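You operate a simulated robot arm through the tools that you are given. There is no shell and no other tool. Be economical: measure what you need, move in short steps, check, and stop when the job is done.

Carry out the task below with a simulated two-armed robot. There is one attempt and no reset: what you move stays moved.

## Task
Wind the green crank to 5 and back to 2, and the blue one to 45 cm.
Fine: grey brake off for the green crank and on again after; the white brake ends on too.

It is judged by the outcome, as a careful person would: the job done as asked, and still so three seconds after it is handed in. It fails if anything else is knocked over, pushed out of place, dropped, spilled or broken.

## Robot
Two 7-joint arms with fingered hands on one trunk, on a base that drives. Base frame: it is fixed to the floor where the robot stands at the start and does not move with it; the origin is under the middle of the robot, x ahead of it, y to its left, z up. Readings come in m, rad, newtons and seconds.
The left shoulder is at the start at [0.03, 0.136, 1.18], the right one opposite. With the tool pointing down near the work surface each hand reaches from about 0.1 to 0.92 m from the robot's upright axis, wherever it stands, measured 20 degrees to its own side. Places, roughly: black arm latch [0.6, -1.3, 0.9]; blue crank [0.5, -0.2, 0.6]; bolt of the wide guard door [0.3, -1.5, 1]; green clamp [0.5, -1.8, 1.1]; green collar [0.5, -1.8, 1]; green crank [0.5, 0.2, 0.6]; green valve lever [0.5, -0.8, 0.6]; grey brake lever [0.5, 0, 0.7]; purple slider [0.5, -1, 0.5]; red lever [0.7, -1.4, 1]; red valve lever [0.5, -0.6, 0.6]; white pipe [1, -1, 0.75]; white pipe with a blue band [1, -1, 0.75]; white pipe with a green band [1, -1, 0.75]; white pipe with a red band [1, -1, 0.75]; white pipe with a yellow band [1, -1, 0.75]. Payload 5 kg a hand.
The tool frame of a hand sits at the grasp point between the pads (the TCP): z along the fingers, y along the line on which they close. The tips reach 0.042 m beyond it. Largest opening 0.208 m; the body of the gripper starts 0.119 m behind the TCP. The gripper is a hand of 4 fingers: y runs from the thumb to the fingers, the wrist lies at [0, 0, -0.332] in the tool frame, and closing takes about 1.5 s.
Orientation is that of the tool frame in the base frame, as [roll, pitch, yaw] about the fixed x, y, z axes, in that order (R = Rz(yaw) Ry(pitch) Rx(roll)). With the fingers straight down and closing along the base's y, the tool's x points along the base's -x, its y along +y and its z along -z.

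## Interface
- The arms move only by the tool servo_tool. It takes "left_steps", "right_steps" or both (then of equal length, played together; a hand with none holds still); each is a list of rows, each a list of 7 numbers: the shift along the tool's x, y, z in m, then the turn, a rotation vector about the tool's x, y, z in rad, then the finger opening in m, from 0 to 0.208. In form: [[x, y, z, wx, wy, wz, fingers], ...]. A call has 1 to 10 rows; each row shifts and turns the commanded pose from where the row before left it, along the tool's axes as they then stand. Rows are played at 5 a second. More than 0.05 m and 0.15 rad between two rows, or a gripper value outside its range, and nothing of the call is played. A pose out of reach is approached as far as the arm can. The call stops where the force on the tool passes 40 N (or 10 N more than at its start, if that is more) or the arm is blocked; 0.2 s more then pass. Each finger travels about 0.072 m/s and halts on what it meets, pressing with about 31 N; the grip force reading is that of the motor and also rises with nothing between the fingers. The clock runs only during rows and for 0.2 s after the last one: add rows that do not move to give the fingers time. It gives the time, the measured TCP pose, the force on the tool (base axes), the opening and the grip force at its end, in the units of the frame above (readings bear some noise), with the torque about the TCP (base axes, N m) and any sound that the robot's microphone picked up.
- Cameras (640 x 400 px; columns grow to the right, rows downward): "scene" is now at [0.0372, 0.0093, 1.894]; the picture's right is [0.13, -0.99, 0.00], its down [-0.85, -0.11, -0.51] and it looks along [0.51, 0.07, -0.86] (base axes); focal length 288 px, centre (320, 200). "left" rides on the left gripper at [-0.101, 0, -0.145] in its tool frame; the picture's right is [0.00, -1.00, 0.00], its down [0.82, 0.00, -0.57] and it looks along [0.57, 0.00, 0.82] (tool axes); focal length 261 px, centre (320, 200). "right" rides on the right gripper at [0.101, 0, -0.145] in its tool frame; the picture's right is [0.00, 1.00, 0.00], its down [-0.82, 0.00, -0.57] and it looks along [-0.57, 0.00, 0.82] (tool axes); focal length 261 px, centre (320, 200). There is no depth. A picture from a camera that has moved, and an enlarged one, comes with that camera's place and axes in the base frame and with its lens.
- camera(camera): a new picture of that camera. It takes no simulated time.
- move_column(by): slides the trunk up (or, below 0, down) by that many m; the arms and the scene camera ride with it, the base frame stays. It gives what a move gives, with no picture.
- steer(legs): drives the robot by 1 to 6 legs, each [ahead, left, turn to the left] in m, m and rad, along the robot's own axes; the way and the turn of a leg run together, so that a leg with both is an arc; at most 1.5 m and 3.142 rad a leg. The arms and the cameras ride along, it lands a little off, and it stops where it bumps. It gives what a move gives.
- set_grasp(shape, hand): the hand has 4 fingers and takes this shape, open, in about a second: jaw (thumb against the fingers, like two jaws); tri (thumb and two fingers); tip (a fingertip pinch); poke (one finger out to press); point (the index stretched); flat (the hand flat); cup (the hand cupped); fist (a fist). The gripper value then closes the fingers along that shape, each until it touches; the sizes above hold for jaw. It gives what a move gives, with no picture.
- pan_tilt(pan, tilt): turns the head with the scene camera to pan (to the left, within 2.496 rad either way) and tilt (down, from -0.506 to 1.204), counted from straight ahead of the robot. It gives what a move gives.
- zoom(camera, box): a new picture of the part [left, top, right, bottom] of that camera's present view, enlarged. It takes no simulated time.
- job_done(): hands the job in; it is judged then, once.

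Work in short steps. Places have to be worked out from the pictures, the camera data and where the tool is seen: move nearer, look again, correct. Check each grasp and each placing, and mend what went wrong. You have 120 turns and 100 pictures in all, those below and enlarged ones among them. Open the grippers and draw the arms clear of the work before you hand the job in, unless the task says otherwise; then end with one line.

The tools are called by a JSON object that holds its "op" and its "data". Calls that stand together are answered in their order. servo_tool: Moves the arms, as the interface text tells. Its arguments: {"type":"object","properties":{"left_steps":{"type":"array","items":{"type":"array","items":{"type":"number"}}},"right_steps":{"type":"array","items":{"type":"array","items":{"type":"number"}}}},"required":[]} The other tools are called the same way: move_column (by) slides the trunk up or down; set_grasp (shape, hand) gives the hand a shape; steer (legs) drives the base; pan_tilt (pan, tilt) turns the head that bears the scene camera; camera (camera) takes a picture; zoom (camera, box) takes an enlarged picture of a part of a camera's view; job_done () hands the job in.

At the start:

```text
time: 0.0
left_tool_pos: [0.7985, 0.4067, 0.8684]
left_tcp_rot: [-3.141, 0.0, 3.141]
left_force: [-0.1, -0.2, -0.3]
left_wrist_torque: [0.03, 0.04, -0.02]
left_gripper_width: 0.2078
left_grasp_force: 0.3
left_shape: jaw
right_tool_pos: [0.5132, -0.2031, 0.9066]
right_tcp_rot: [-3.14, 0.0, 3.141]
right_force: [0.2, -0.1, -1.4]
right_wrist_torque: [0.01, -0.01, -0.01]
right_gripper_width: 0.2079
right_grasp_force: 0.0
right_shape: jaw
trunk travel left (down, up): [-0.2, 0.29]
robot x, y, heading: [0.0002, 0.0032, 0.005]
head pan, tilt: [0.134, 1.033]
```

scene: 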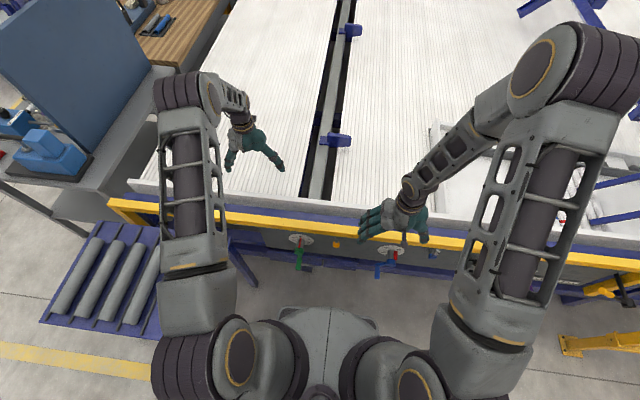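
right: 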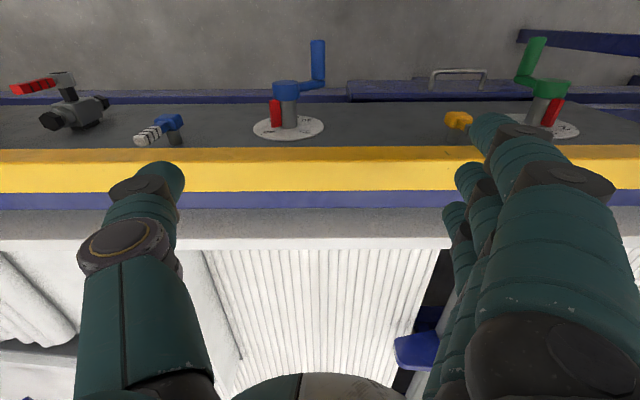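
left: 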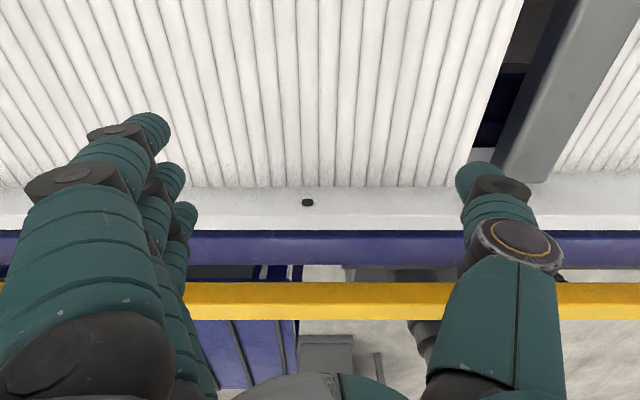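

I'll start by looking closely at the cranks and brakes in the present views.

{"op": "zoom", "data": {"camera": "right", "box": [220, 20, 380, 150]}}

{"op": "zoom", "data": {"camera": "right", "box": [430, 20, 620, 150]}}

{"op": "zoom", "data": {"camera": "scene", "box": [250, 210, 470, 300]}}

```text
3.08 times, centred on (300, 85) of right
camera zoom: at [0.4125, -0.2035, 1.0508], right [0.0, 1.0, 0.0], down [0.82, 0.0, 0.57], along [0.57, 0.0, -0.82], focal length 802 px, centre (382, 554)
```

zoom: 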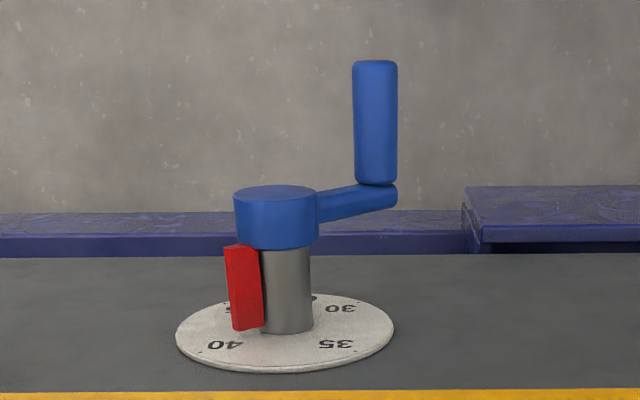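

```text
3.08 times, centred on (525, 85) of right
camera zoom: at [0.4125, -0.2035, 1.0508], right [0.0, 1.0, 0.0], down [0.82, 0.0, 0.57], along [0.57, 0.0, -0.82], focal length 802 px, centre (-311, 554)
```

zoom: 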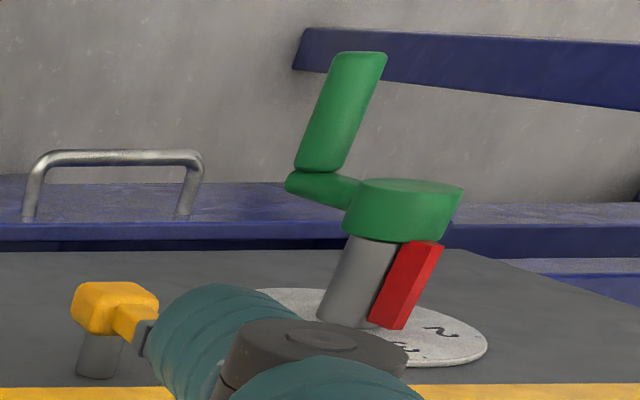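

```text
2.91 times, centred on (360, 255) of scene
camera zoom: at [0.0372, 0.0093, 1.894], right [0.13, -0.99, 0.0], down [-0.85, -0.11, -0.51], along [0.51, 0.07, -0.86], focal length 837 px, centre (204, 40)
```

zoom: 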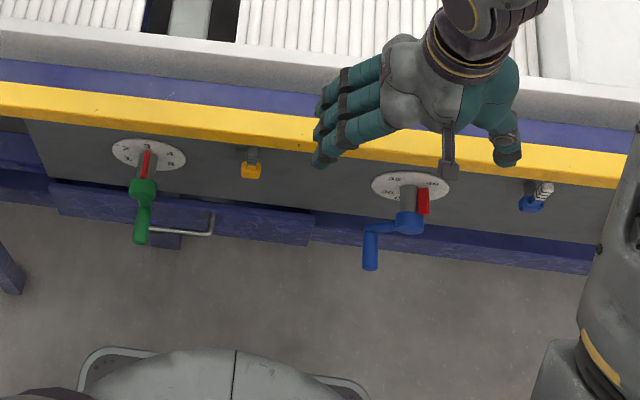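

The green and blue cranks stand out from the front panel, with the yellow/grey brake between them and the white-gripped one to the right. I'd like more room for a hand that points ahead, so I check what is behind the robot before I back off.

{"op": "pan_tilt", "data": {"pan": 2.49, "tilt": 0.9}}

{"op": "camera", "data": {"camera": "scene"}}

{"op": "pan_tilt", "data": {"pan": -2.49, "tilt": 0.9}}

{"op": "camera", "data": {"camera": "scene"}}

```text
time: 2.2
left_tool_pos: [0.7988, 0.4086, 0.8684]
left_tcp_rot: [3.14, 0.0, -3.142]
left_force: [0.4, 1.0, 0.0]
left_wrist_torque: [0.0, -0.02, 0.04]
left_gripper_width: 0.2079
left_grasp_force: 0.0
left_shape: jaw
right_tool_pos: [0.5131, -0.2019, 0.9047]
right_tcp_rot: [3.141, 0.001, -3.141]
right_force: [-0.2, -1.0, -0.4]
right_wrist_torque: [0.01, -0.01, -0.01]
right_gripper_width: 0.2078
right_grasp_force: 0.1
right_shape: jaw
trunk travel left (down, up): [-0.2, 0.29]
robot x, y, heading: [0.0019, -0.0002, 0.006]
head pan, tilt: [2.491, 0.901]
```

```text
93 pictures are left
camera scene: at [-0.0898, 0.0461, 1.9035], right [0.61, 0.8, 0.0], down [0.62, -0.48, -0.62], along [-0.49, 0.38, -0.78], focal length 288 px, centre (320, 200)
```

scene: 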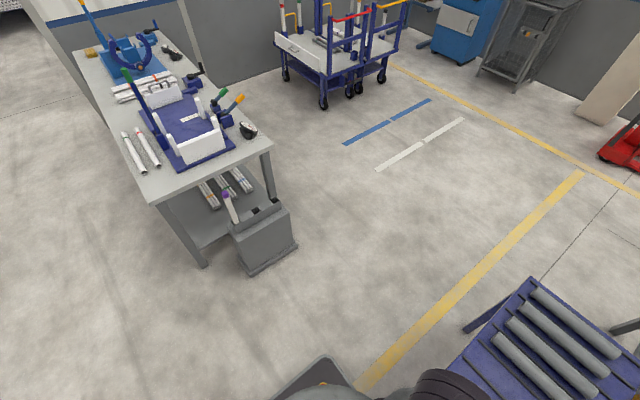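

```text
time: 6.1
left_tool_pos: [0.7986, 0.4062, 0.8678]
left_tcp_rot: [-3.141, 0.0, 3.141]
left_force: [0.0, 0.0, -0.1]
left_wrist_torque: [0.01, 0.0, 0.01]
left_gripper_width: 0.2079
left_grasp_force: 0.1
left_shape: jaw
right_tool_pos: [0.5131, -0.2019, 0.9058]
right_tcp_rot: [-3.14, -0.001, 3.142]
right_force: [0.7, -0.4, 0.2]
right_wrist_torque: [-0.01, 0.02, 0.0]
right_gripper_width: 0.2078
right_grasp_force: 0.1
right_shape: jaw
trunk travel left (down, up): [-0.2, 0.29]
robot x, y, heading: [-0.0016, -0.0024, 0.004]
head pan, tilt: [-2.491, 0.901]
```

```text
92 pictures are left
camera scene: at [-0.0898, -0.0455, 1.9035], right [-0.61, 0.8, 0.0], down [0.62, 0.47, -0.62], along [-0.49, -0.38, -0.78], focal length 288 px, centre (320, 200)
```

scene: 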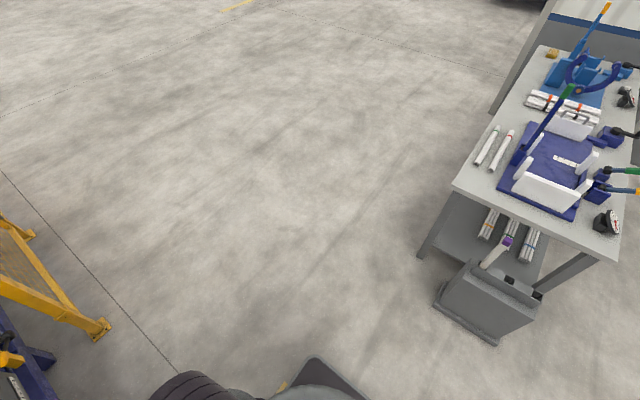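

Floor is clear for about 0.8 m behind. Back off 0.35 m and look at the panel.

{"op": "steer", "data": {"legs": [[-0.35, 0, 0]]}}

{"op": "pan_tilt", "data": {"pan": 0.0, "tilt": 0.95}}

{"op": "camera", "data": {"camera": "scene"}}

```text
time: 8.3
left_tool_pos: [0.4538, 0.406, 0.8693]
left_tcp_rot: [3.141, 0.003, 3.138]
left_force: [-1.0, 0.3, 0.9]
left_wrist_torque: [0.02, -0.08, 0.03]
left_gripper_width: 0.2079
left_grasp_force: 0.0
left_shape: jaw
right_tool_pos: [0.1679, -0.2038, 0.9068]
right_tcp_rot: [3.142, 0.001, -3.142]
right_force: [-1.2, -0.4, 0.5]
right_wrist_torque: [-0.01, -0.11, -0.02]
right_gripper_width: 0.208
right_grasp_force: 0.1
right_shape: jaw
trunk travel left (down, up): [-0.2, 0.29]
robot x, y, heading: [-0.3421, -0.0028, -0.003]
head pan, tilt: [-2.491, 0.901]
```

```text
time: 10.6
left_tool_pos: [0.456, 0.4061, 0.8669]
left_tcp_rot: [-3.14, -0.002, 3.14]
left_force: [-0.4, 0.6, 0.2]
left_wrist_torque: [-0.03, 0.01, -0.03]
left_gripper_width: 0.2081
left_grasp_force: 0.0
left_shape: jaw
right_tool_pos: [0.1684, -0.2034, 0.906]
right_tcp_rot: [-3.141, -0.001, 3.14]
right_force: [0.2, 0.0, 0.1]
right_wrist_torque: [0.01, -0.02, -0.01]
right_gripper_width: 0.2079
right_grasp_force: 0.1
right_shape: jaw
trunk travel left (down, up): [-0.2, 0.29]
robot x, y, heading: [-0.3441, 0.002, -0.004]
head pan, tilt: [0.0, 0.949]
```

```text
91 pictures are left
camera scene: at [-0.3013, 0.0004, 1.8999], right [0.0, -1.0, 0.0], down [-0.81, 0.0, -0.58], along [0.58, 0.0, -0.81], focal length 288 px, centre (320, 200)
```

scene: 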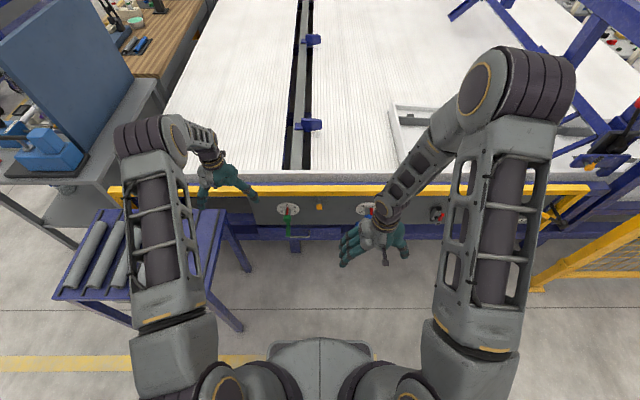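

The panel is in view; I swing the left hand toward pointing ahead, and move the right hand out of the scene camera's line.

{"op": "servo_tool", "data": {"left_steps": [[0.05, 0, 0, 0, 0, 0, 0.208], [0, 0, 0, 0, -0.15, 0, 0.208], [0, 0, 0, 0, -0.15, 0, 0.208], [0, 0, 0, 0, -0.15, 0, 0.208], [0, 0, 0, 0, -0.15, 0, 0.208], [0, 0, 0, 0, -0.15, 0, 0.208], [0, 0, 0, 0, -0.15, 0, 0.208], [0, 0, 0, 0, -0.15, 0, 0.208], [0, 0, 0, 0, -0.15, 0, 0.208], [0, 0, 0, 0, -0.15, 0, 0.208]], "right_steps": [[0, -0.04, 0, 0, 0, 0, 0.208], [0, -0.04, 0, 0, 0, 0, 0.208], [0, -0.04, 0, 0, 0, 0, 0.208], [0, -0.04, 0, 0, 0, 0, 0.208], [0, -0.04, 0, 0, 0, 0, 0.208], [0, -0.04, 0, 0, 0, 0, 0.208], [0, 0, 0, 0, 0, 0, 0.208], [0, 0, 0, 0, 0, 0, 0.208], [0, 0, 0, 0, 0, 0, 0.208], [0, 0, 0, 0, 0, 0, 0.208]]}}

{"op": "servo_tool", "data": {"left_steps": [[0, 0, 0, 0, -0.15, 0, 0.208], [0, 0, 0, 0, -0.0708, 0, 0.208], [0, 0, 0, 0, 0, 0, 0.208]]}}

{"op": "camera", "data": {"camera": "left"}}

{"op": "camera", "data": {"camera": "scene"}}

```text
time: 12.8
left_tool_pos: [0.4042, 0.4065, 0.869]
left_tcp_rot: [-3.137, 1.353, -3.141]
left_force: [1.4, 0.1, 0.7]
left_wrist_torque: [-0.02, 0.1, -0.07]
left_gripper_width: 0.2076
left_grasp_force: 0.1
left_shape: jaw
right_tool_pos: [0.1684, -0.444, 0.9047]
right_tcp_rot: [3.141, 0.002, 3.14]
right_force: [0.6, -0.5, 1.7]
right_wrist_torque: [-0.01, -0.01, 0.02]
right_gripper_width: 0.2077
right_grasp_force: 0.1
right_shape: jaw
trunk travel left (down, up): [-0.2, 0.29]
robot x, y, heading: [-0.3439, 0.003, -0.003]
head pan, tilt: [0.0, 0.949]
```

```text
time: 13.6
left_tool_pos: [0.4041, 0.4067, 0.8686]
left_tcp_rot: [0.059, 1.57, 0.058]
left_force: [0.2, -0.2, 0.1]
left_wrist_torque: [0.0, -0.01, -0.03]
left_gripper_width: 0.2078
left_grasp_force: 0.0
left_shape: jaw
right_tool_pos: [0.1687, -0.4439, 0.9049]
right_tcp_rot: [3.141, 0.0, 3.14]
right_force: [0.8, 0.5, 0.1]
right_wrist_torque: [-0.05, 0.0, 0.0]
right_gripper_width: 0.2078
right_grasp_force: 0.0
right_shape: jaw
trunk travel left (down, up): [-0.2, 0.29]
robot x, y, heading: [-0.3475, -0.0018, -0.005]
head pan, tilt: [0.0, 0.949]
```

```text
90 pictures are left
camera left: at [0.26, 0.4073, 0.9688], right [0.0, -1.0, 0.0], down [-0.57, 0.0, -0.82], along [0.82, 0.0, -0.57], focal length 261 px, centre (320, 200)
```

left: 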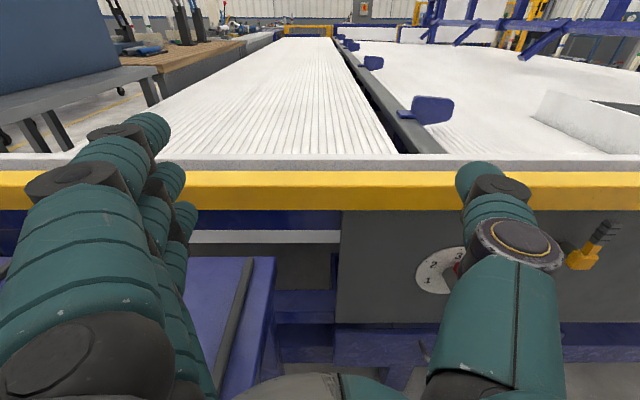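

```text
89 pictures are left
camera scene: at [-0.3014, 0.001, 1.8999], right [0.0, -1.0, 0.0], down [-0.81, 0.0, -0.58], along [0.58, 0.0, -0.81], focal length 288 px, centre (320, 200)
```

scene: 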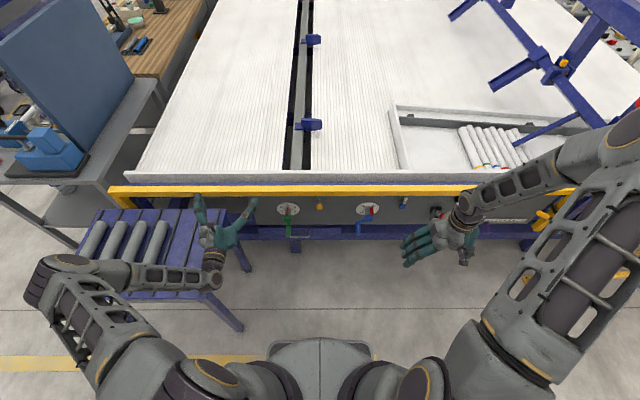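

The grey brake has a yellow hub and a dark grey grip pointing up. I move the left hand toward the middle, a little back, and lower the trunk to see the dials.

{"op": "servo_tool", "data": {"left_steps": [[0, -0.04, -0.02, 0, 0, 0, 0.208], [0, -0.04, -0.02, 0, 0, 0, 0.208], [0, -0.04, -0.02, 0, 0, 0, 0.208], [0, -0.04, 0, 0, 0, 0, 0.208], [0, 0, 0, 0, 0, 0, 0.208]]}}

{"op": "move_column", "data": {"by": -0.18}}

{"op": "camera", "data": {"camera": "left"}}

{"op": "camera", "data": {"camera": "scene"}}

```text
time: 14.8
left_tool_pos: [0.3432, 0.2462, 0.8682]
left_tcp_rot: [0.466, 1.569, 0.467]
left_force: [-0.6, 0.3, 0.0]
left_wrist_torque: [0.02, 0.02, -0.04]
left_gripper_width: 0.208
left_grasp_force: 0.1
left_shape: jaw
right_tool_pos: [0.1677, -0.4432, 0.9044]
right_tcp_rot: [3.141, 0.0, 3.14]
right_force: [0.7, 0.3, 0.8]
right_wrist_torque: [-0.01, -0.03, -0.01]
right_gripper_width: 0.2077
right_grasp_force: 0.1
right_shape: jaw
trunk travel left (down, up): [-0.2, 0.29]
robot x, y, heading: [-0.3431, 0.0012, -0.009]
head pan, tilt: [0.0, 0.949]
```

```text
time: 16.8
left_tool_pos: [0.3442, 0.2463, 0.689]
left_tcp_rot: [3.043, 1.57, 3.042]
left_force: [-0.8, 0.0, 0.3]
left_wrist_torque: [-0.03, 0.0, -0.02]
left_gripper_width: 0.2079
left_grasp_force: 0.1
left_shape: jaw
right_tool_pos: [0.1692, -0.4445, 0.7251]
right_tcp_rot: [-3.141, 0.0, 3.139]
right_force: [-0.4, 0.3, -0.3]
right_wrist_torque: [0.04, -0.02, -0.02]
right_gripper_width: 0.2077
right_grasp_force: 0.1
right_shape: jaw
trunk travel left (down, up): [-0.02, 0.47]
robot x, y, heading: [-0.3446, 0.0011, 0.003]
head pan, tilt: [0.0, 0.949]
```

```text
88 pictures are left
camera left: at [0.2001, 0.247, 0.789], right [0.0, -1.0, 0.0], down [-0.57, 0.0, -0.82], along [0.82, 0.0, -0.57], focal length 261 px, centre (320, 200)
```

left: 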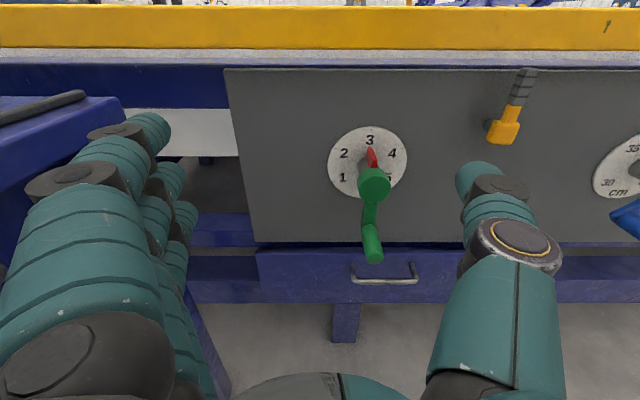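

```text
87 pictures are left
camera scene: at [-0.3016, 0.0004, 1.7201], right [0.0, -1.0, 0.0], down [-0.81, 0.0, -0.58], along [0.58, 0.0, -0.81], focal length 288 px, centre (320, 200)
```

scene: 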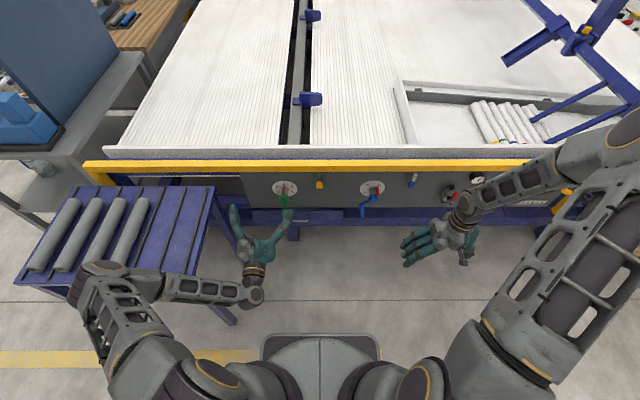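

Clear view of both dials: I zoom in to read them and the brake.

{"op": "zoom", "data": {"camera": "left", "box": [300, 110, 440, 290]}}

{"op": "zoom", "data": {"camera": "left", "box": [460, 50, 640, 170]}}

{"op": "zoom", "data": {"camera": "scene", "box": [260, 160, 440, 260]}}

```text
2.22 times, centred on (370, 200) of left
camera zoom: at [0.2001, 0.247, 0.789], right [0.0, -1.0, 0.0], down [-0.57, 0.0, -0.82], along [0.82, 0.0, -0.57], focal length 579 px, centre (209, 200)
```

zoom: 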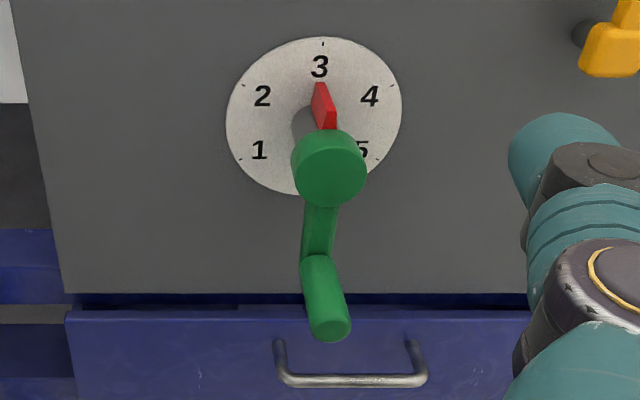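

```text
3.33 times, centred on (550, 110) of left
camera zoom: at [0.2001, 0.247, 0.789], right [0.0, -1.0, 0.0], down [-0.57, 0.0, -0.82], along [0.82, 0.0, -0.57], focal length 869 px, centre (-447, 500)
```

zoom: 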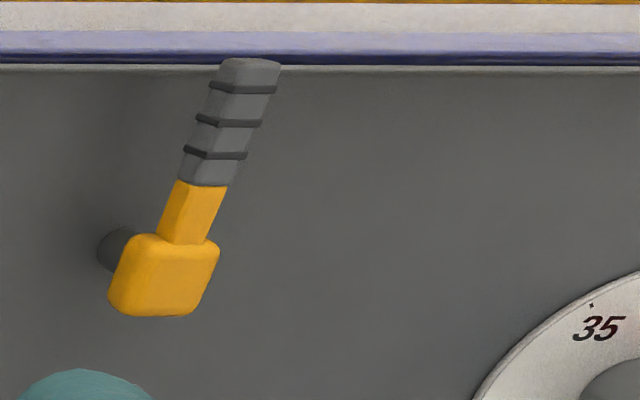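

```text
3.56 times, centred on (350, 210) of scene
camera zoom: at [-0.3016, 0.0004, 1.7201], right [0.0, -1.0, 0.0], down [-0.81, 0.0, -0.58], along [0.58, 0.0, -0.81], focal length 1023 px, centre (213, 164)
```

zoom: 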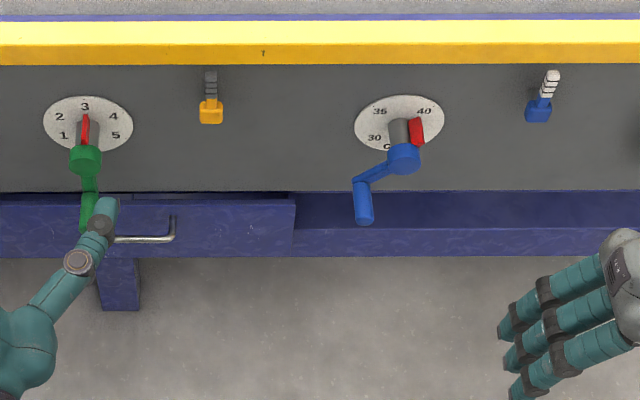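

Worked out: green dial centre (0.565, 0.174, 0.606), handle from x 0.445 to 0.51 at (y 0.172, z 0.522), so it now stands at 3 with the arm straight down; the grey brake hub is (0.537, 0.002, 0.665) with its grip straight up to z 0.74. I bring the left hand in front of the brake first.

{"op": "servo_tool", "data": {"left_steps": [[-0.005, -0.0486, 0, 0, 0, 0, 0.15], [-0.005, -0.0486, 0, 0, 0, 0, 0.12], [-0.005, -0.0486, 0, 0, 0, 0, 0.11], [-0.005, -0.0486, 0, 0, 0, 0, 0.1], [-0.006, -0.0486, 0, 0, 0, 0, 0.1], [0, 0, 0.03, 0, 0, 0, 0.1], [0, 0, 0.03, 0, 0, 0, 0.1], [0, 0, 0, 0, 0, 0, 0.1]]}}

{"op": "camera", "data": {"camera": "left"}}

{"op": "zoom", "data": {"camera": "scene", "box": [220, 140, 440, 280]}}

```text
time: 18.6
left_tool_pos: [0.4038, 0.0028, 0.7148]
left_tcp_rot: [-3.076, 1.569, -3.074]
left_force: [0.9, 0.0, -0.1]
left_wrist_torque: [-0.02, -0.02, 0.0]
left_gripper_width: 0.1006
left_grasp_force: 0.1
left_shape: jaw
right_tool_pos: [0.1664, -0.4444, 0.7241]
right_tcp_rot: [3.141, 0.002, 3.139]
right_force: [0.1, 1.0, -0.1]
right_wrist_torque: [-0.01, -0.04, -0.02]
right_gripper_width: 0.2077
right_grasp_force: 0.0
right_shape: jaw
trunk travel left (down, up): [-0.02, 0.47]
robot x, y, heading: [-0.3471, 0.0005, 0.003]
head pan, tilt: [0.0, 0.949]
```

```text
83 pictures are left
camera left: at [0.2587, 0.0038, 0.8144], right [0.0, -1.0, 0.0], down [-0.57, 0.0, -0.82], along [0.82, 0.0, -0.57], focal length 261 px, centre (320, 200)
```

left: 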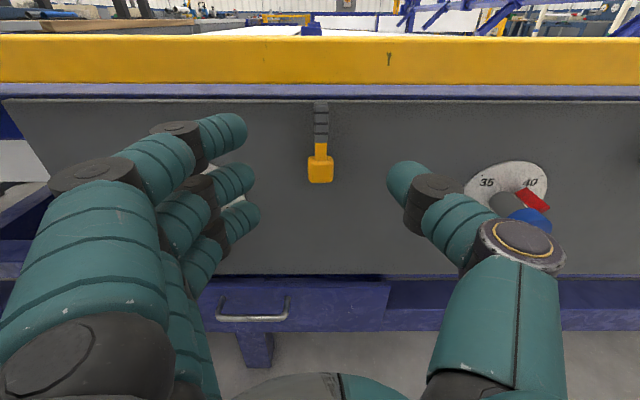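

```text
2.86 times, centred on (330, 210) of scene
camera zoom: at [-0.3014, 0.0001, 1.7199], right [0.0, -1.0, 0.0], down [-0.81, 0.0, -0.58], along [0.58, 0.0, -0.81], focal length 822 px, centre (291, 171)
```

zoom: 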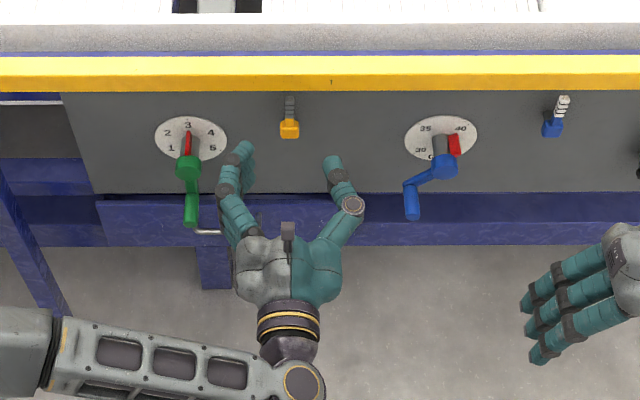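

Aligned with the lever. The index fingertip is about z 0.75 and the rail's lower edge is 0.765, so I go in 2 cm lower and then close loosely on the lever.

{"op": "servo_tool", "data": {"left_steps": [[0.02, 0, 0.02, 0, 0, 0, 0.1], [0, 0, 0.03, 0, 0, 0, 0.1], [0, 0, 0.03, 0, 0, 0, 0.09], [0, 0, 0.02, 0, 0, 0, 0.08], [0, 0, 0, 0, 0, 0, 0.06], [0, 0, 0, 0, 0, 0, 0.045], [0, 0, 0, 0, 0, 0, 0.045]]}}

{"op": "camera", "data": {"camera": "left"}}

{"op": "zoom", "data": {"camera": "scene", "box": [260, 140, 400, 230]}}

```text
time: 20.2
left_tool_pos: [0.5037, 0.004, 0.6929]
left_tcp_rot: [3.025, 1.568, 3.024]
left_force: [0.4, -0.9, 0.5]
left_wrist_torque: [0.0, 0.02, 0.0]
left_gripper_width: 0.0457
left_grasp_force: 0.1
left_shape: jaw
right_tool_pos: [0.1686, -0.4443, 0.7234]
right_tcp_rot: [3.141, -0.001, 3.14]
right_force: [-0.1, -0.9, -0.8]
right_wrist_torque: [0.01, 0.0, 0.01]
right_gripper_width: 0.2075
right_grasp_force: 0.0
right_shape: jaw
trunk travel left (down, up): [-0.02, 0.47]
robot x, y, heading: [-0.3447, 0.0024, 0.004]
head pan, tilt: [0.0, 0.949]
```

```text
81 pictures are left
camera left: at [0.3593, 0.0037, 0.7941], right [0.0, -1.0, 0.0], down [-0.57, 0.0, -0.82], along [0.82, 0.0, -0.57], focal length 261 px, centre (320, 200)
```

left: 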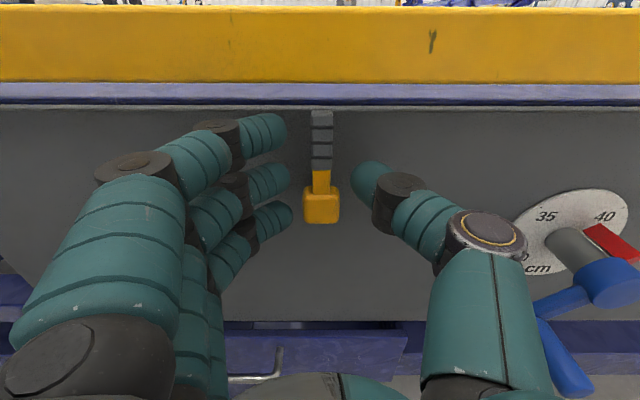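

```text
4.44 times, centred on (330, 185) of scene
camera zoom: at [-0.3013, 0.0003, 1.7199], right [0.0, -1.0, 0.0], down [-0.81, 0.0, -0.58], along [0.58, 0.0, -0.81], focal length 1279 px, centre (276, 267)
```

zoom: 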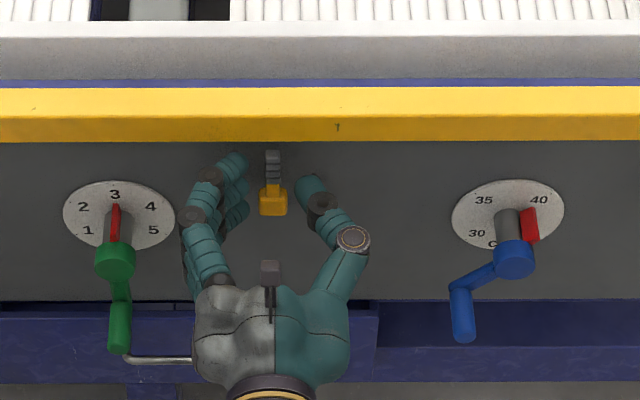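

Fingers straddle the lever. I go 1 cm deeper and close on it.

{"op": "servo_tool", "data": {"left_steps": [[0, 0, 0.01, 0, 0, 0, 0.045], [0, 0, 0, 0, 0, 0, 0.03], [0, 0, 0, 0, 0, 0, 0.02], [0, 0, 0, 0, 0, 0, 0.01], [0, 0, 0, 0, 0, 0, 0.01], [0, 0, 0, 0, 0, 0, 0.01]]}}

{"op": "camera", "data": {"camera": "left"}}

```text
time: 21.6
left_tool_pos: [0.5146, 0.0028, 0.6937]
left_tcp_rot: [3.001, 1.57, 3.002]
left_force: [4.4, 2.1, -1.4]
left_wrist_torque: [-0.03, 0.07, 0.14]
left_gripper_width: 0.0119
left_grasp_force: 31.0
left_shape: jaw
right_tool_pos: [0.166, -0.4441, 0.7251]
right_tcp_rot: [3.141, 0.0, 3.14]
right_force: [0.2, -0.6, -0.3]
right_wrist_torque: [0.0, 0.01, -0.01]
right_gripper_width: 0.2078
right_grasp_force: 0.1
right_shape: jaw
trunk travel left (down, up): [-0.02, 0.47]
robot x, y, heading: [-0.3409, -0.0019, -0.0]
head pan, tilt: [0.0, 0.949]
```

```text
79 pictures are left
camera left: at [0.3701, 0.0042, 0.7942], right [0.0, -1.0, 0.0], down [-0.57, 0.0, -0.82], along [0.82, 0.0, -0.57], focal length 261 px, centre (320, 200)
```

left: 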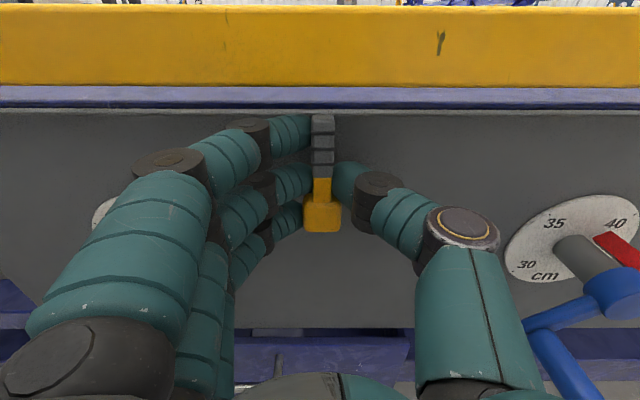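

Gripped. I try turning it clockwise about its hub by small steps and read the torque.

{"op": "servo_tool", "data": {"left_steps": [[0, -0.003, 0, 0, 0, 0.1, 0.005], [0, -0.003, 0, 0, 0, 0.1, 0.005], [0, -0.003, 0, 0, 0, 0.1, 0.005]]}}

{"op": "camera", "data": {"camera": "left"}}

```text
time: 22.4
left_tool_pos: [0.5161, -0.0005, 0.6918]
left_tcp_rot: [1.577, 1.269, 1.582]
left_force: [-1.9, 28.3, -7.0]
left_wrist_torque: [-1.61, 0.01, 0.96]
left_gripper_width: 0.0113
left_grasp_force: 31.3
left_shape: jaw
right_tool_pos: [0.1683, -0.4423, 0.7238]
right_tcp_rot: [-3.139, 0.0, -3.141]
right_force: [0.1, -0.2, 0.0]
right_wrist_torque: [-0.02, 0.0, 0.0]
right_gripper_width: 0.2079
right_grasp_force: 0.0
right_shape: jaw
trunk travel left (down, up): [-0.02, 0.47]
robot x, y, heading: [-0.3442, 0.0028, -0.0]
head pan, tilt: [0.0, 0.949]
```

```text
78 pictures are left
camera left: at [0.3709, -0.0309, 0.788], right [0.0, -0.96, -0.29], down [-0.57, 0.24, -0.78], along [0.82, 0.17, -0.55], focal length 261 px, centre (320, 200)
```

left: 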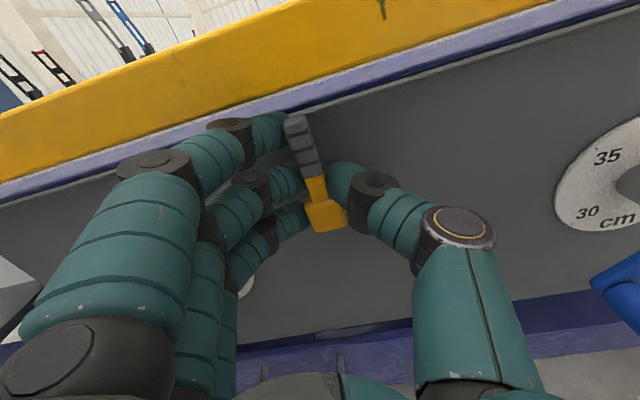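

The lever stays upright (28 N against me), so that way is its stop. I go back and turn it counter-clockwise.

{"op": "servo_tool", "data": {"left_steps": [[0, 0.003, 0, 0, 0, -0.1, 0.005], [0, 0.003, 0, 0, 0, -0.1, 0.005], [0, 0.003, 0, 0, 0, -0.1, 0.005], [0, 0.003, 0, 0, 0, -0.1, 0.005], [0, 0.003, 0, 0, 0, -0.1, 0.005], [0, 0.003, 0, 0, 0, -0.1, 0.005]]}}

{"op": "camera", "data": {"camera": "left"}}

```text
time: 23.8
left_tool_pos: [0.5137, 0.009, 0.6917]
left_tcp_rot: [-1.58, 1.269, -1.582]
left_force: [7.7, 0.0, -11.3]
left_wrist_torque: [0.19, 0.58, 0.02]
left_gripper_width: 0.0108
left_grasp_force: 31.4
left_shape: jaw
right_tool_pos: [0.1675, -0.4447, 0.7226]
right_tcp_rot: [-3.141, -0.002, 3.141]
right_force: [0.4, 0.6, -0.3]
right_wrist_torque: [0.03, 0.0, -0.01]
right_gripper_width: 0.208
right_grasp_force: 0.1
right_shape: jaw
trunk travel left (down, up): [-0.02, 0.47]
robot x, y, heading: [-0.3435, -0.0016, -0.004]
head pan, tilt: [0.0, 0.949]
```

```text
77 pictures are left
camera left: at [0.3702, 0.041, 0.7886], right [0.0, -0.95, 0.3], down [-0.57, -0.25, -0.78], along [0.82, -0.18, -0.55], focal length 261 px, centre (320, 200)
```

left: 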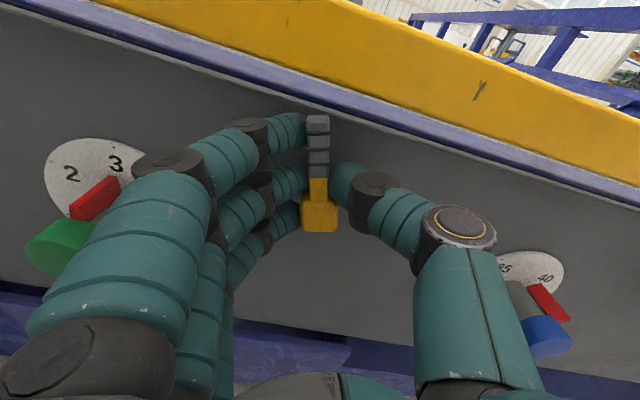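

It follows the hand freely. I carry on counter-clockwise.

{"op": "servo_tool", "data": {"left_steps": [[0, 0.003, 0, 0, 0, -0.1, 0.005], [0, 0.003, 0, 0, 0, -0.1, 0.005], [0, 0.003, 0, 0, 0, -0.1, 0.005], [0, 0.003, 0, 0, 0, -0.1, 0.005], [0, 0.003, 0, 0, 0, -0.1, 0.005]]}}

{"op": "camera", "data": {"camera": "left"}}

```text
time: 25.0
left_tool_pos: [0.5137, 0.0225, 0.685]
left_tcp_rot: [-1.574, 0.769, -1.58]
left_force: [6.2, -13.5, -15.3]
left_wrist_torque: [0.12, 0.62, -0.52]
left_gripper_width: 0.0107
left_grasp_force: 30.4
left_shape: jaw
right_tool_pos: [0.1685, -0.4452, 0.7236]
right_tcp_rot: [3.14, -0.003, 3.14]
right_force: [0.9, -0.2, -0.6]
right_wrist_torque: [0.02, 0.01, -0.02]
right_gripper_width: 0.2078
right_grasp_force: 0.1
right_shape: jaw
trunk travel left (down, up): [-0.02, 0.47]
robot x, y, heading: [-0.3464, 0.0033, -0.009]
head pan, tilt: [0.0, 0.949]
```

```text
76 pictures are left
camera left: at [0.3704, 0.096, 0.7552], right [0.0, -0.69, 0.72], down [-0.58, -0.59, -0.57], along [0.82, -0.42, -0.4], focal length 261 px, centre (320, 200)
```

left: 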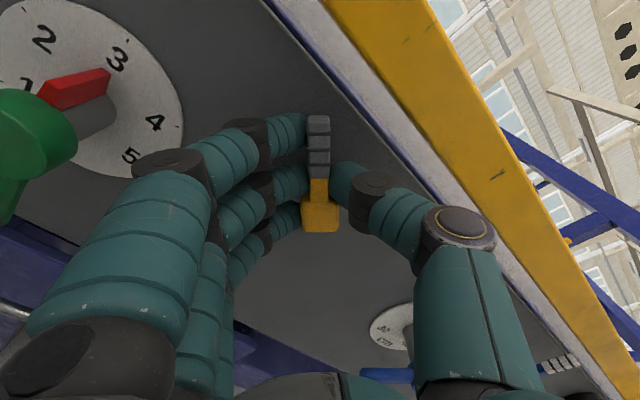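

Still following smoothly at 45°. Continue with a small inward correction.

{"op": "servo_tool", "data": {"left_steps": [[0.002, 0.003, 0, 0, 0, -0.1, 0.005], [0.001, 0.003, 0, 0, 0, -0.1, 0.005], [0, 0.003, 0, 0, 0, -0.1, 0.005], [0, 0.003, 0, 0, 0, -0.1, 0.005], [0, 0.003, 0, 0, 0, -0.1, 0.005], [0, 0.003, 0, 0, 0, -0.1, 0.005]]}}

{"op": "camera", "data": {"camera": "left"}}

```text
time: 26.4
left_tool_pos: [0.5136, 0.0309, 0.6699]
left_tcp_rot: [-1.571, 0.171, -1.574]
left_force: [0.0, -11.9, -0.7]
left_wrist_torque: [0.35, 0.12, -0.63]
left_gripper_width: 0.011
left_grasp_force: 31.1
left_shape: jaw
right_tool_pos: [0.1693, -0.4448, 0.7245]
right_tcp_rot: [3.141, -0.001, 3.139]
right_force: [0.1, -0.5, 0.4]
right_wrist_torque: [0.0, 0.01, 0.03]
right_gripper_width: 0.2079
right_grasp_force: 0.1
right_shape: jaw
trunk travel left (down, up): [-0.02, 0.47]
robot x, y, heading: [-0.3477, 0.0006, -0.004]
head pan, tilt: [0.0, 0.949]
```

```text
75 pictures are left
camera left: at [0.3704, 0.1302, 0.6862], right [0.0, -0.16, 0.99], down [-0.57, -0.81, -0.13], along [0.82, -0.57, -0.09], focal length 261 px, centre (320, 200)
```

left: 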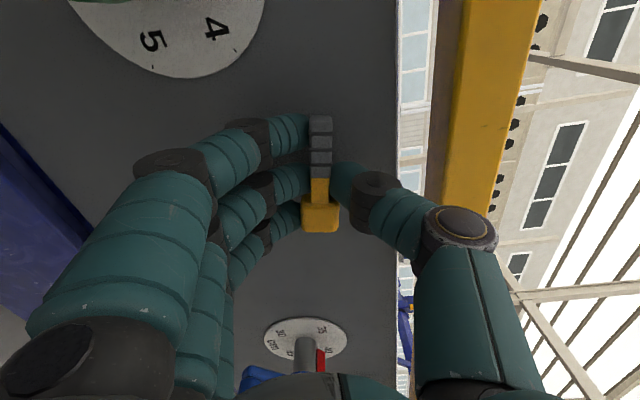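

At 80° and still following. Two more steps to 90°, then feel for the stop.

{"op": "servo_tool", "data": {"left_steps": [[0.001, 0.003, 0, 0, 0, -0.1, 0.005], [0, 0.003, 0, 0, 0, -0.1, 0.005], [0, 0.002, 0, 0, 0, -0.05, 0.005]]}}

{"op": "camera", "data": {"camera": "left"}}

```text
time: 27.2
left_tool_pos: [0.5139, 0.0288, 0.6649]
left_tcp_rot: [-1.565, -0.079, -1.575]
left_force: [-5.6, -20.3, 22.4]
left_wrist_torque: [1.18, -0.7, -0.38]
left_gripper_width: 0.0126
left_grasp_force: 31.0
left_shape: jaw
right_tool_pos: [0.1659, -0.4445, 0.7237]
right_tcp_rot: [3.141, 0.001, 3.14]
right_force: [0.6, 0.1, 0.4]
right_wrist_torque: [-0.01, -0.02, 0.0]
right_gripper_width: 0.2079
right_grasp_force: 0.0
right_shape: jaw
trunk travel left (down, up): [-0.02, 0.47]
robot x, y, heading: [-0.3453, -0.001, 0.0]
head pan, tilt: [0.0, 0.949]
```

```text
74 pictures are left
camera left: at [0.3695, 0.1297, 0.6554], right [0.0, 0.08, 1.0], down [-0.58, -0.82, 0.07], along [0.82, -0.57, 0.05], focal length 261 px, centre (320, 200)
```

left: 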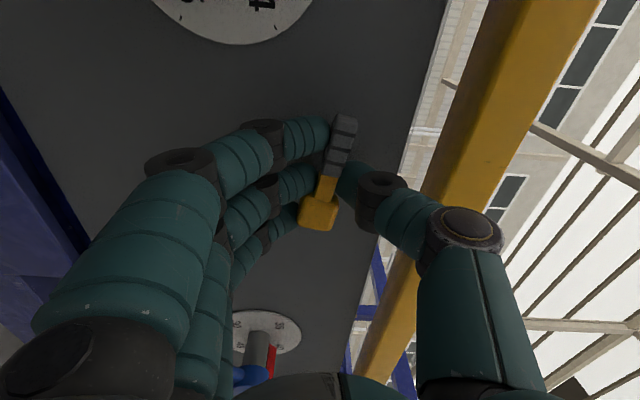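

Stop reached at about horizontal: the grey brake is thrown over. I ease back, open, and withdraw the hand.

{"op": "servo_tool", "data": {"left_steps": [[0, -0.003, 0, 0, 0, 0.1, 0.01], [0, 0, 0, 0, 0, 0, 0.04], [0, 0, 0, 0, 0, 0, 0.06], [0, 0, 0, 0, 0, 0, 0.08], [0, 0, -0.04, 0, 0, 0, 0.1], [0, 0, -0.05, 0, 0, 0, 0.1], [0, 0, -0.03, 0, 0, 0, 0.1]]}}

{"op": "camera", "data": {"camera": "left"}}

{"op": "zoom", "data": {"camera": "scene", "box": [260, 160, 440, 260]}}

```text
time: 28.8
left_tool_pos: [0.3938, 0.0308, 0.665]
left_tcp_rot: [-1.57, 0.021, -1.572]
left_force: [0.9, -0.6, 0.8]
left_wrist_torque: [0.0, 0.07, -0.01]
left_gripper_width: 0.0995
left_grasp_force: 0.0
left_shape: jaw
right_tool_pos: [0.1676, -0.4449, 0.7243]
right_tcp_rot: [-3.141, 0.0, 3.141]
right_force: [-0.8, -0.2, 1.5]
right_wrist_torque: [0.0, 0.0, 0.07]
right_gripper_width: 0.2078
right_grasp_force: 0.1
right_shape: jaw
trunk travel left (down, up): [-0.02, 0.47]
robot x, y, heading: [-0.3424, -0.0005, -0.003]
head pan, tilt: [0.0, 0.949]
```

```text
73 pictures are left
camera left: at [0.2496, 0.1327, 0.6661], right [0.0, -0.02, 1.0], down [-0.57, -0.82, -0.01], along [0.82, -0.57, -0.01], focal length 261 px, centre (320, 200)
```

left: 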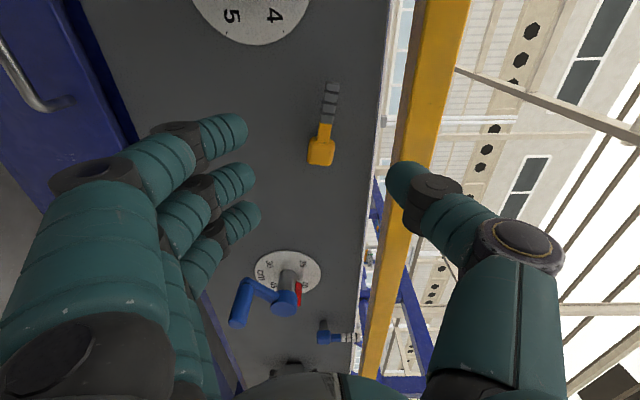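

```text
3.56 times, centred on (350, 210) of scene
camera zoom: at [-0.3016, 0.0002, 1.7199], right [0.0, -1.0, 0.0], down [-0.81, 0.0, -0.58], along [0.58, 0.0, -0.81], focal length 1023 px, centre (213, 164)
```

zoom: 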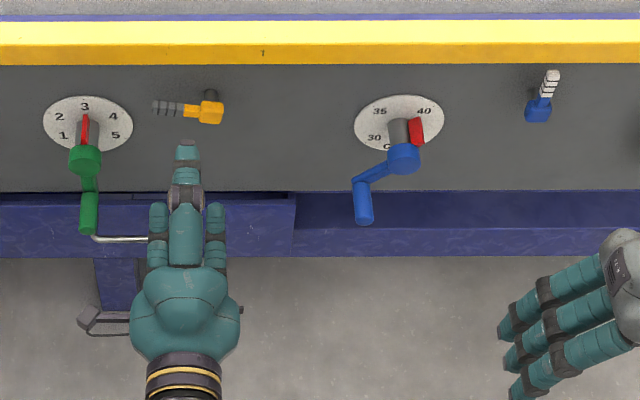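

The grey lever now lies to the left. Next I turn the hand upright again and take it down before the green handle.

{"op": "servo_tool", "data": {"left_steps": [[0, 0, -0.03, 0, 0, 0.15, 0.1], [0, 0, 0, 0, 0, 0.15, 0.1], [0, 0, 0, 0, 0, 0.15, 0.1], [0, 0, 0, 0, 0, 0.15, 0.1], [0, 0, 0, 0, 0, 0.15, 0.1], [0, 0, 0, 0, 0, 0.15, 0.1], [0, 0, 0, 0, 0, 0.15, 0.1], [0, 0, 0, 0, 0, 0.15, 0.1], [0, 0, 0, 0, 0, 0.15, 0.1], [0, 0, 0, 0, 0, 0.15, 0.1]]}}

{"op": "servo_tool", "data": {"left_steps": [[0.035, 0.035, 0, 0, 0, 0.05, 0.09], [0.036, 0.035, 0, 0, 0, 0, 0.08], [0.036, 0.035, 0, 0, 0, 0, 0.07], [0.036, 0.036, 0, 0, 0, 0, 0.07], [0, 0, 0, 0, 0, 0, 0.07]]}}

{"op": "camera", "data": {"camera": "left"}}

{"op": "zoom", "data": {"camera": "scene", "box": [240, 160, 420, 260]}}

```text
time: 31.0
left_tool_pos: [0.3636, 0.0312, 0.6632]
left_tcp_rot: [-1.595, 1.52, -1.595]
left_force: [0.3, 0.5, 0.0]
left_wrist_torque: [0.01, -0.04, 0.02]
left_gripper_width: 0.0995
left_grasp_force: 0.1
left_shape: jaw
right_tool_pos: [0.1681, -0.4446, 0.7248]
right_tcp_rot: [-3.141, -0.001, 3.14]
right_force: [0.4, -0.2, 1.4]
right_wrist_torque: [0.01, -0.03, 0.01]
right_gripper_width: 0.2082
right_grasp_force: 0.0
right_shape: jaw
trunk travel left (down, up): [-0.02, 0.47]
robot x, y, heading: [-0.3447, -0.0013, -0.001]
head pan, tilt: [0.0, 0.949]
```

```text
refused: row 2 steps farther than a row can; nothing moved
```

```text
71 pictures are left
camera left: at [0.2199, 0.0367, 0.7647], right [0.0, -1.0, 0.05], down [-0.57, -0.04, -0.82], along [0.82, -0.03, -0.57], focal length 261 px, centre (320, 200)
```

left: 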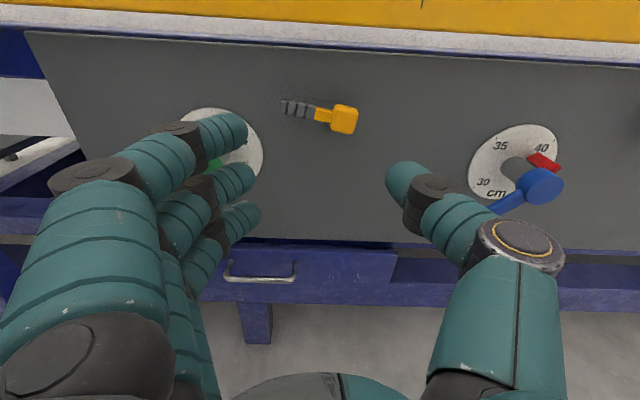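

```text
3.56 times, centred on (330, 210) of scene
camera zoom: at [-0.3013, 0.0002, 1.7199], right [0.0, -1.0, 0.0], down [-0.81, 0.0, -0.58], along [0.58, 0.0, -0.81], focal length 1023 px, centre (284, 164)
```

zoom: 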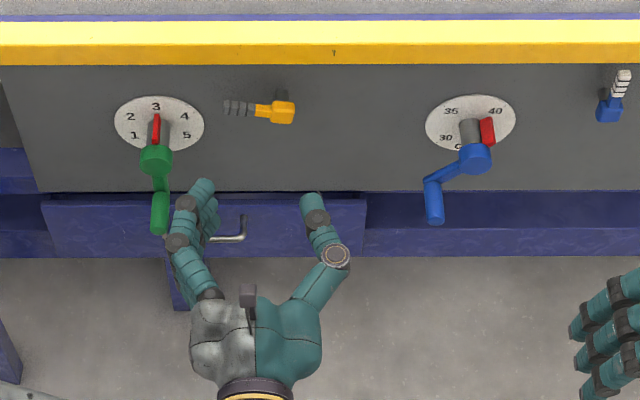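

Steps were too large; same path with smaller ones (fingertips at x 0.405 stay short of the handle end at 0.445).

{"op": "servo_tool", "data": {"left_steps": [[0.028, 0.028, 0, 0, 0, 0.05, 0.09], [0.029, 0.028, 0, 0, 0, 0, 0.08], [0.028, 0.028, 0, 0, 0, 0, 0.07], [0.028, 0.028, 0, 0, 0, 0, 0.07], [0.028, 0.029, 0, 0, 0, 0, 0.07], [0, 0, 0, 0, 0, 0, 0.07]]}}

{"op": "camera", "data": {"camera": "left"}}

{"op": "zoom", "data": {"camera": "scene", "box": [220, 160, 400, 260]}}

```text
time: 32.4
left_tool_pos: [0.3653, 0.1698, 0.5216]
left_tcp_rot: [-2.348, 1.569, -2.35]
left_force: [0.5, 0.6, -0.2]
left_wrist_torque: [0.0, -0.03, 0.02]
left_gripper_width: 0.0705
left_grasp_force: 0.0
left_shape: jaw
right_tool_pos: [0.1678, -0.4444, 0.7239]
right_tcp_rot: [-3.141, -0.001, 3.138]
right_force: [-0.3, 0.3, 0.2]
right_wrist_torque: [-0.02, -0.02, 0.04]
right_gripper_width: 0.2079
right_grasp_force: 0.1
right_shape: jaw
trunk travel left (down, up): [-0.02, 0.47]
robot x, y, heading: [-0.3416, -0.001, -0.002]
head pan, tilt: [0.0, 0.949]
```

```text
69 pictures are left
camera left: at [0.2202, 0.1717, 0.6218], right [0.0, -1.0, 0.01], down [-0.57, 0.0, -0.82], along [0.82, 0.0, -0.57], focal length 261 px, centre (320, 200)
```

left: 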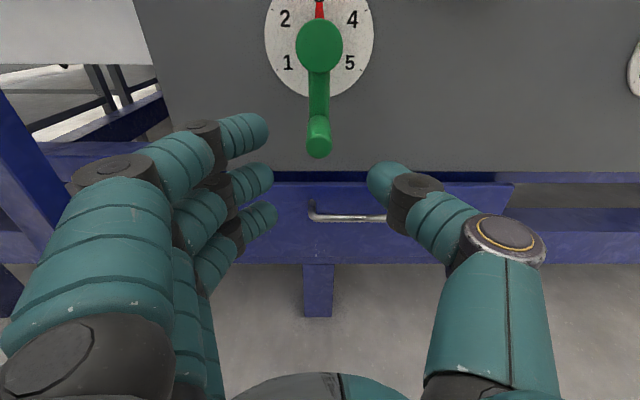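

```text
3.56 times, centred on (310, 210) of scene
camera zoom: at [-0.3013, 0.0004, 1.7199], right [0.0, -1.0, 0.0], down [-0.81, 0.0, -0.58], along [0.58, 0.0, -0.81], focal length 1023 px, centre (356, 164)
```

zoom: 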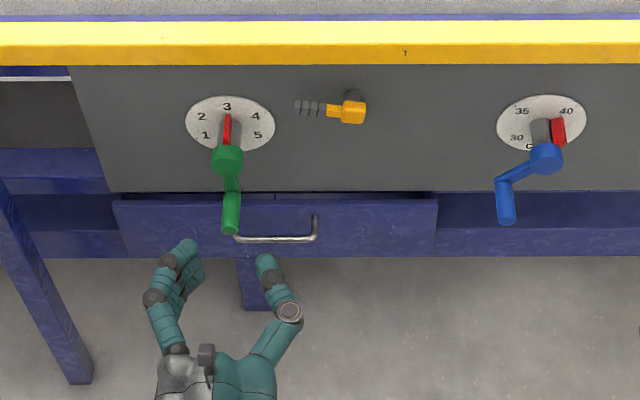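

Handle tip reads (0.445, 0.172, 0.524), in line with the tool. I advance 9 cm and close on it.

{"op": "servo_tool", "data": {"left_steps": [[0, 0.001, 0.03, 0, 0, 0, 0.07], [0, 0, 0.03, 0, 0, 0, 0.07], [0, 0, 0.03, 0, 0, 0, 0.07], [0, 0, 0, 0, 0, 0, 0.05], [0, 0, 0, 0, 0, 0, 0.03], [0, 0, 0, 0, 0, 0, 0.02], [0, 0, 0, 0, 0, 0, 0.015], [0, 0, 0, 0, 0, 0, 0.015]]}}

{"op": "camera", "data": {"camera": "left"}}

```text
time: 34.2
left_tool_pos: [0.4551, 0.1701, 0.5219]
left_tcp_rot: [-2.487, 1.568, -2.492]
left_force: [4.6, -5.6, -1.8]
left_wrist_torque: [0.11, 0.08, 0.07]
left_gripper_width: 0.0052
left_grasp_force: 31.0
left_shape: jaw
right_tool_pos: [0.1674, -0.4448, 0.7237]
right_tcp_rot: [-3.141, 0.0, 3.14]
right_force: [0.2, 0.0, 0.3]
right_wrist_torque: [0.0, -0.01, 0.01]
right_gripper_width: 0.2079
right_grasp_force: 0.0
right_shape: jaw
trunk travel left (down, up): [-0.02, 0.47]
robot x, y, heading: [-0.3457, 0.0017, -0.003]
head pan, tilt: [0.0, 0.949]
```

```text
67 pictures are left
camera left: at [0.3113, 0.1712, 0.6227], right [0.0, -1.0, 0.01], down [-0.57, 0.0, -0.82], along [0.82, -0.01, -0.57], focal length 261 px, centre (320, 200)
```

left: 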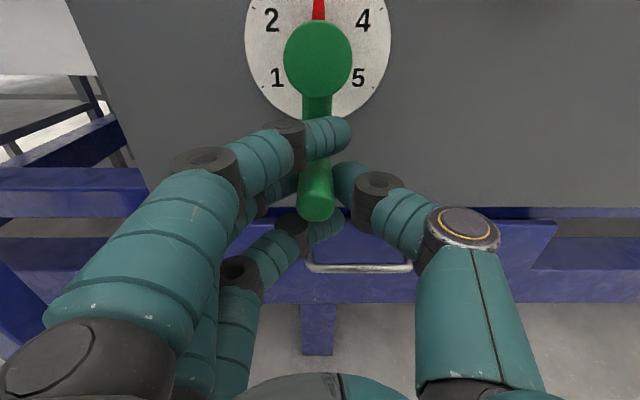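

The handle is caged by the fingers and thumb. I wind clockwise about the hub (radius ≈0.083 m), turning the hand with the crank, five steps first.

{"op": "servo_tool", "data": {"left_steps": [[-0.0004, 0.0083, 0, 0, 0, 0.1, 0.01], [-0.0004, 0.0083, 0, 0, 0, 0.1, 0.01], [-0.0004, 0.0083, 0, 0, 0, 0.1, 0.01], [-0.0004, 0.0083, 0, 0, 0, 0.1, 0.01], [-0.0004, 0.0083, 0, 0, 0, 0.1, 0.01]]}}

{"op": "camera", "data": {"camera": "left"}}

```text
time: 35.4
left_tool_pos: [0.4555, 0.2129, 0.532]
left_tcp_rot: [1.572, 1.069, 1.571]
left_force: [-4.1, -2.0, 0.0]
left_wrist_torque: [0.04, -0.03, -0.07]
left_gripper_width: 0.0118
left_grasp_force: 0.0
left_shape: jaw
right_tool_pos: [0.1669, -0.4441, 0.7245]
right_tcp_rot: [3.142, -0.001, 3.141]
right_force: [0.0, 0.9, -0.7]
right_wrist_torque: [-0.02, -0.03, -0.01]
right_gripper_width: 0.2077
right_grasp_force: 0.0
right_shape: jaw
trunk travel left (down, up): [-0.02, 0.47]
robot x, y, heading: [-0.3431, 0.0033, 0.002]
head pan, tilt: [0.0, 0.949]
```

```text
66 pictures are left
camera left: at [0.3103, 0.1644, 0.6202], right [0.0, -0.88, -0.48], down [-0.57, 0.39, -0.72], along [0.82, 0.27, -0.5], focal length 261 px, centre (320, 200)
```

left: 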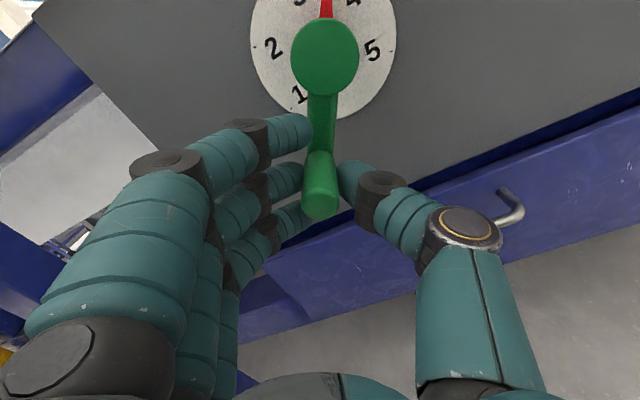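

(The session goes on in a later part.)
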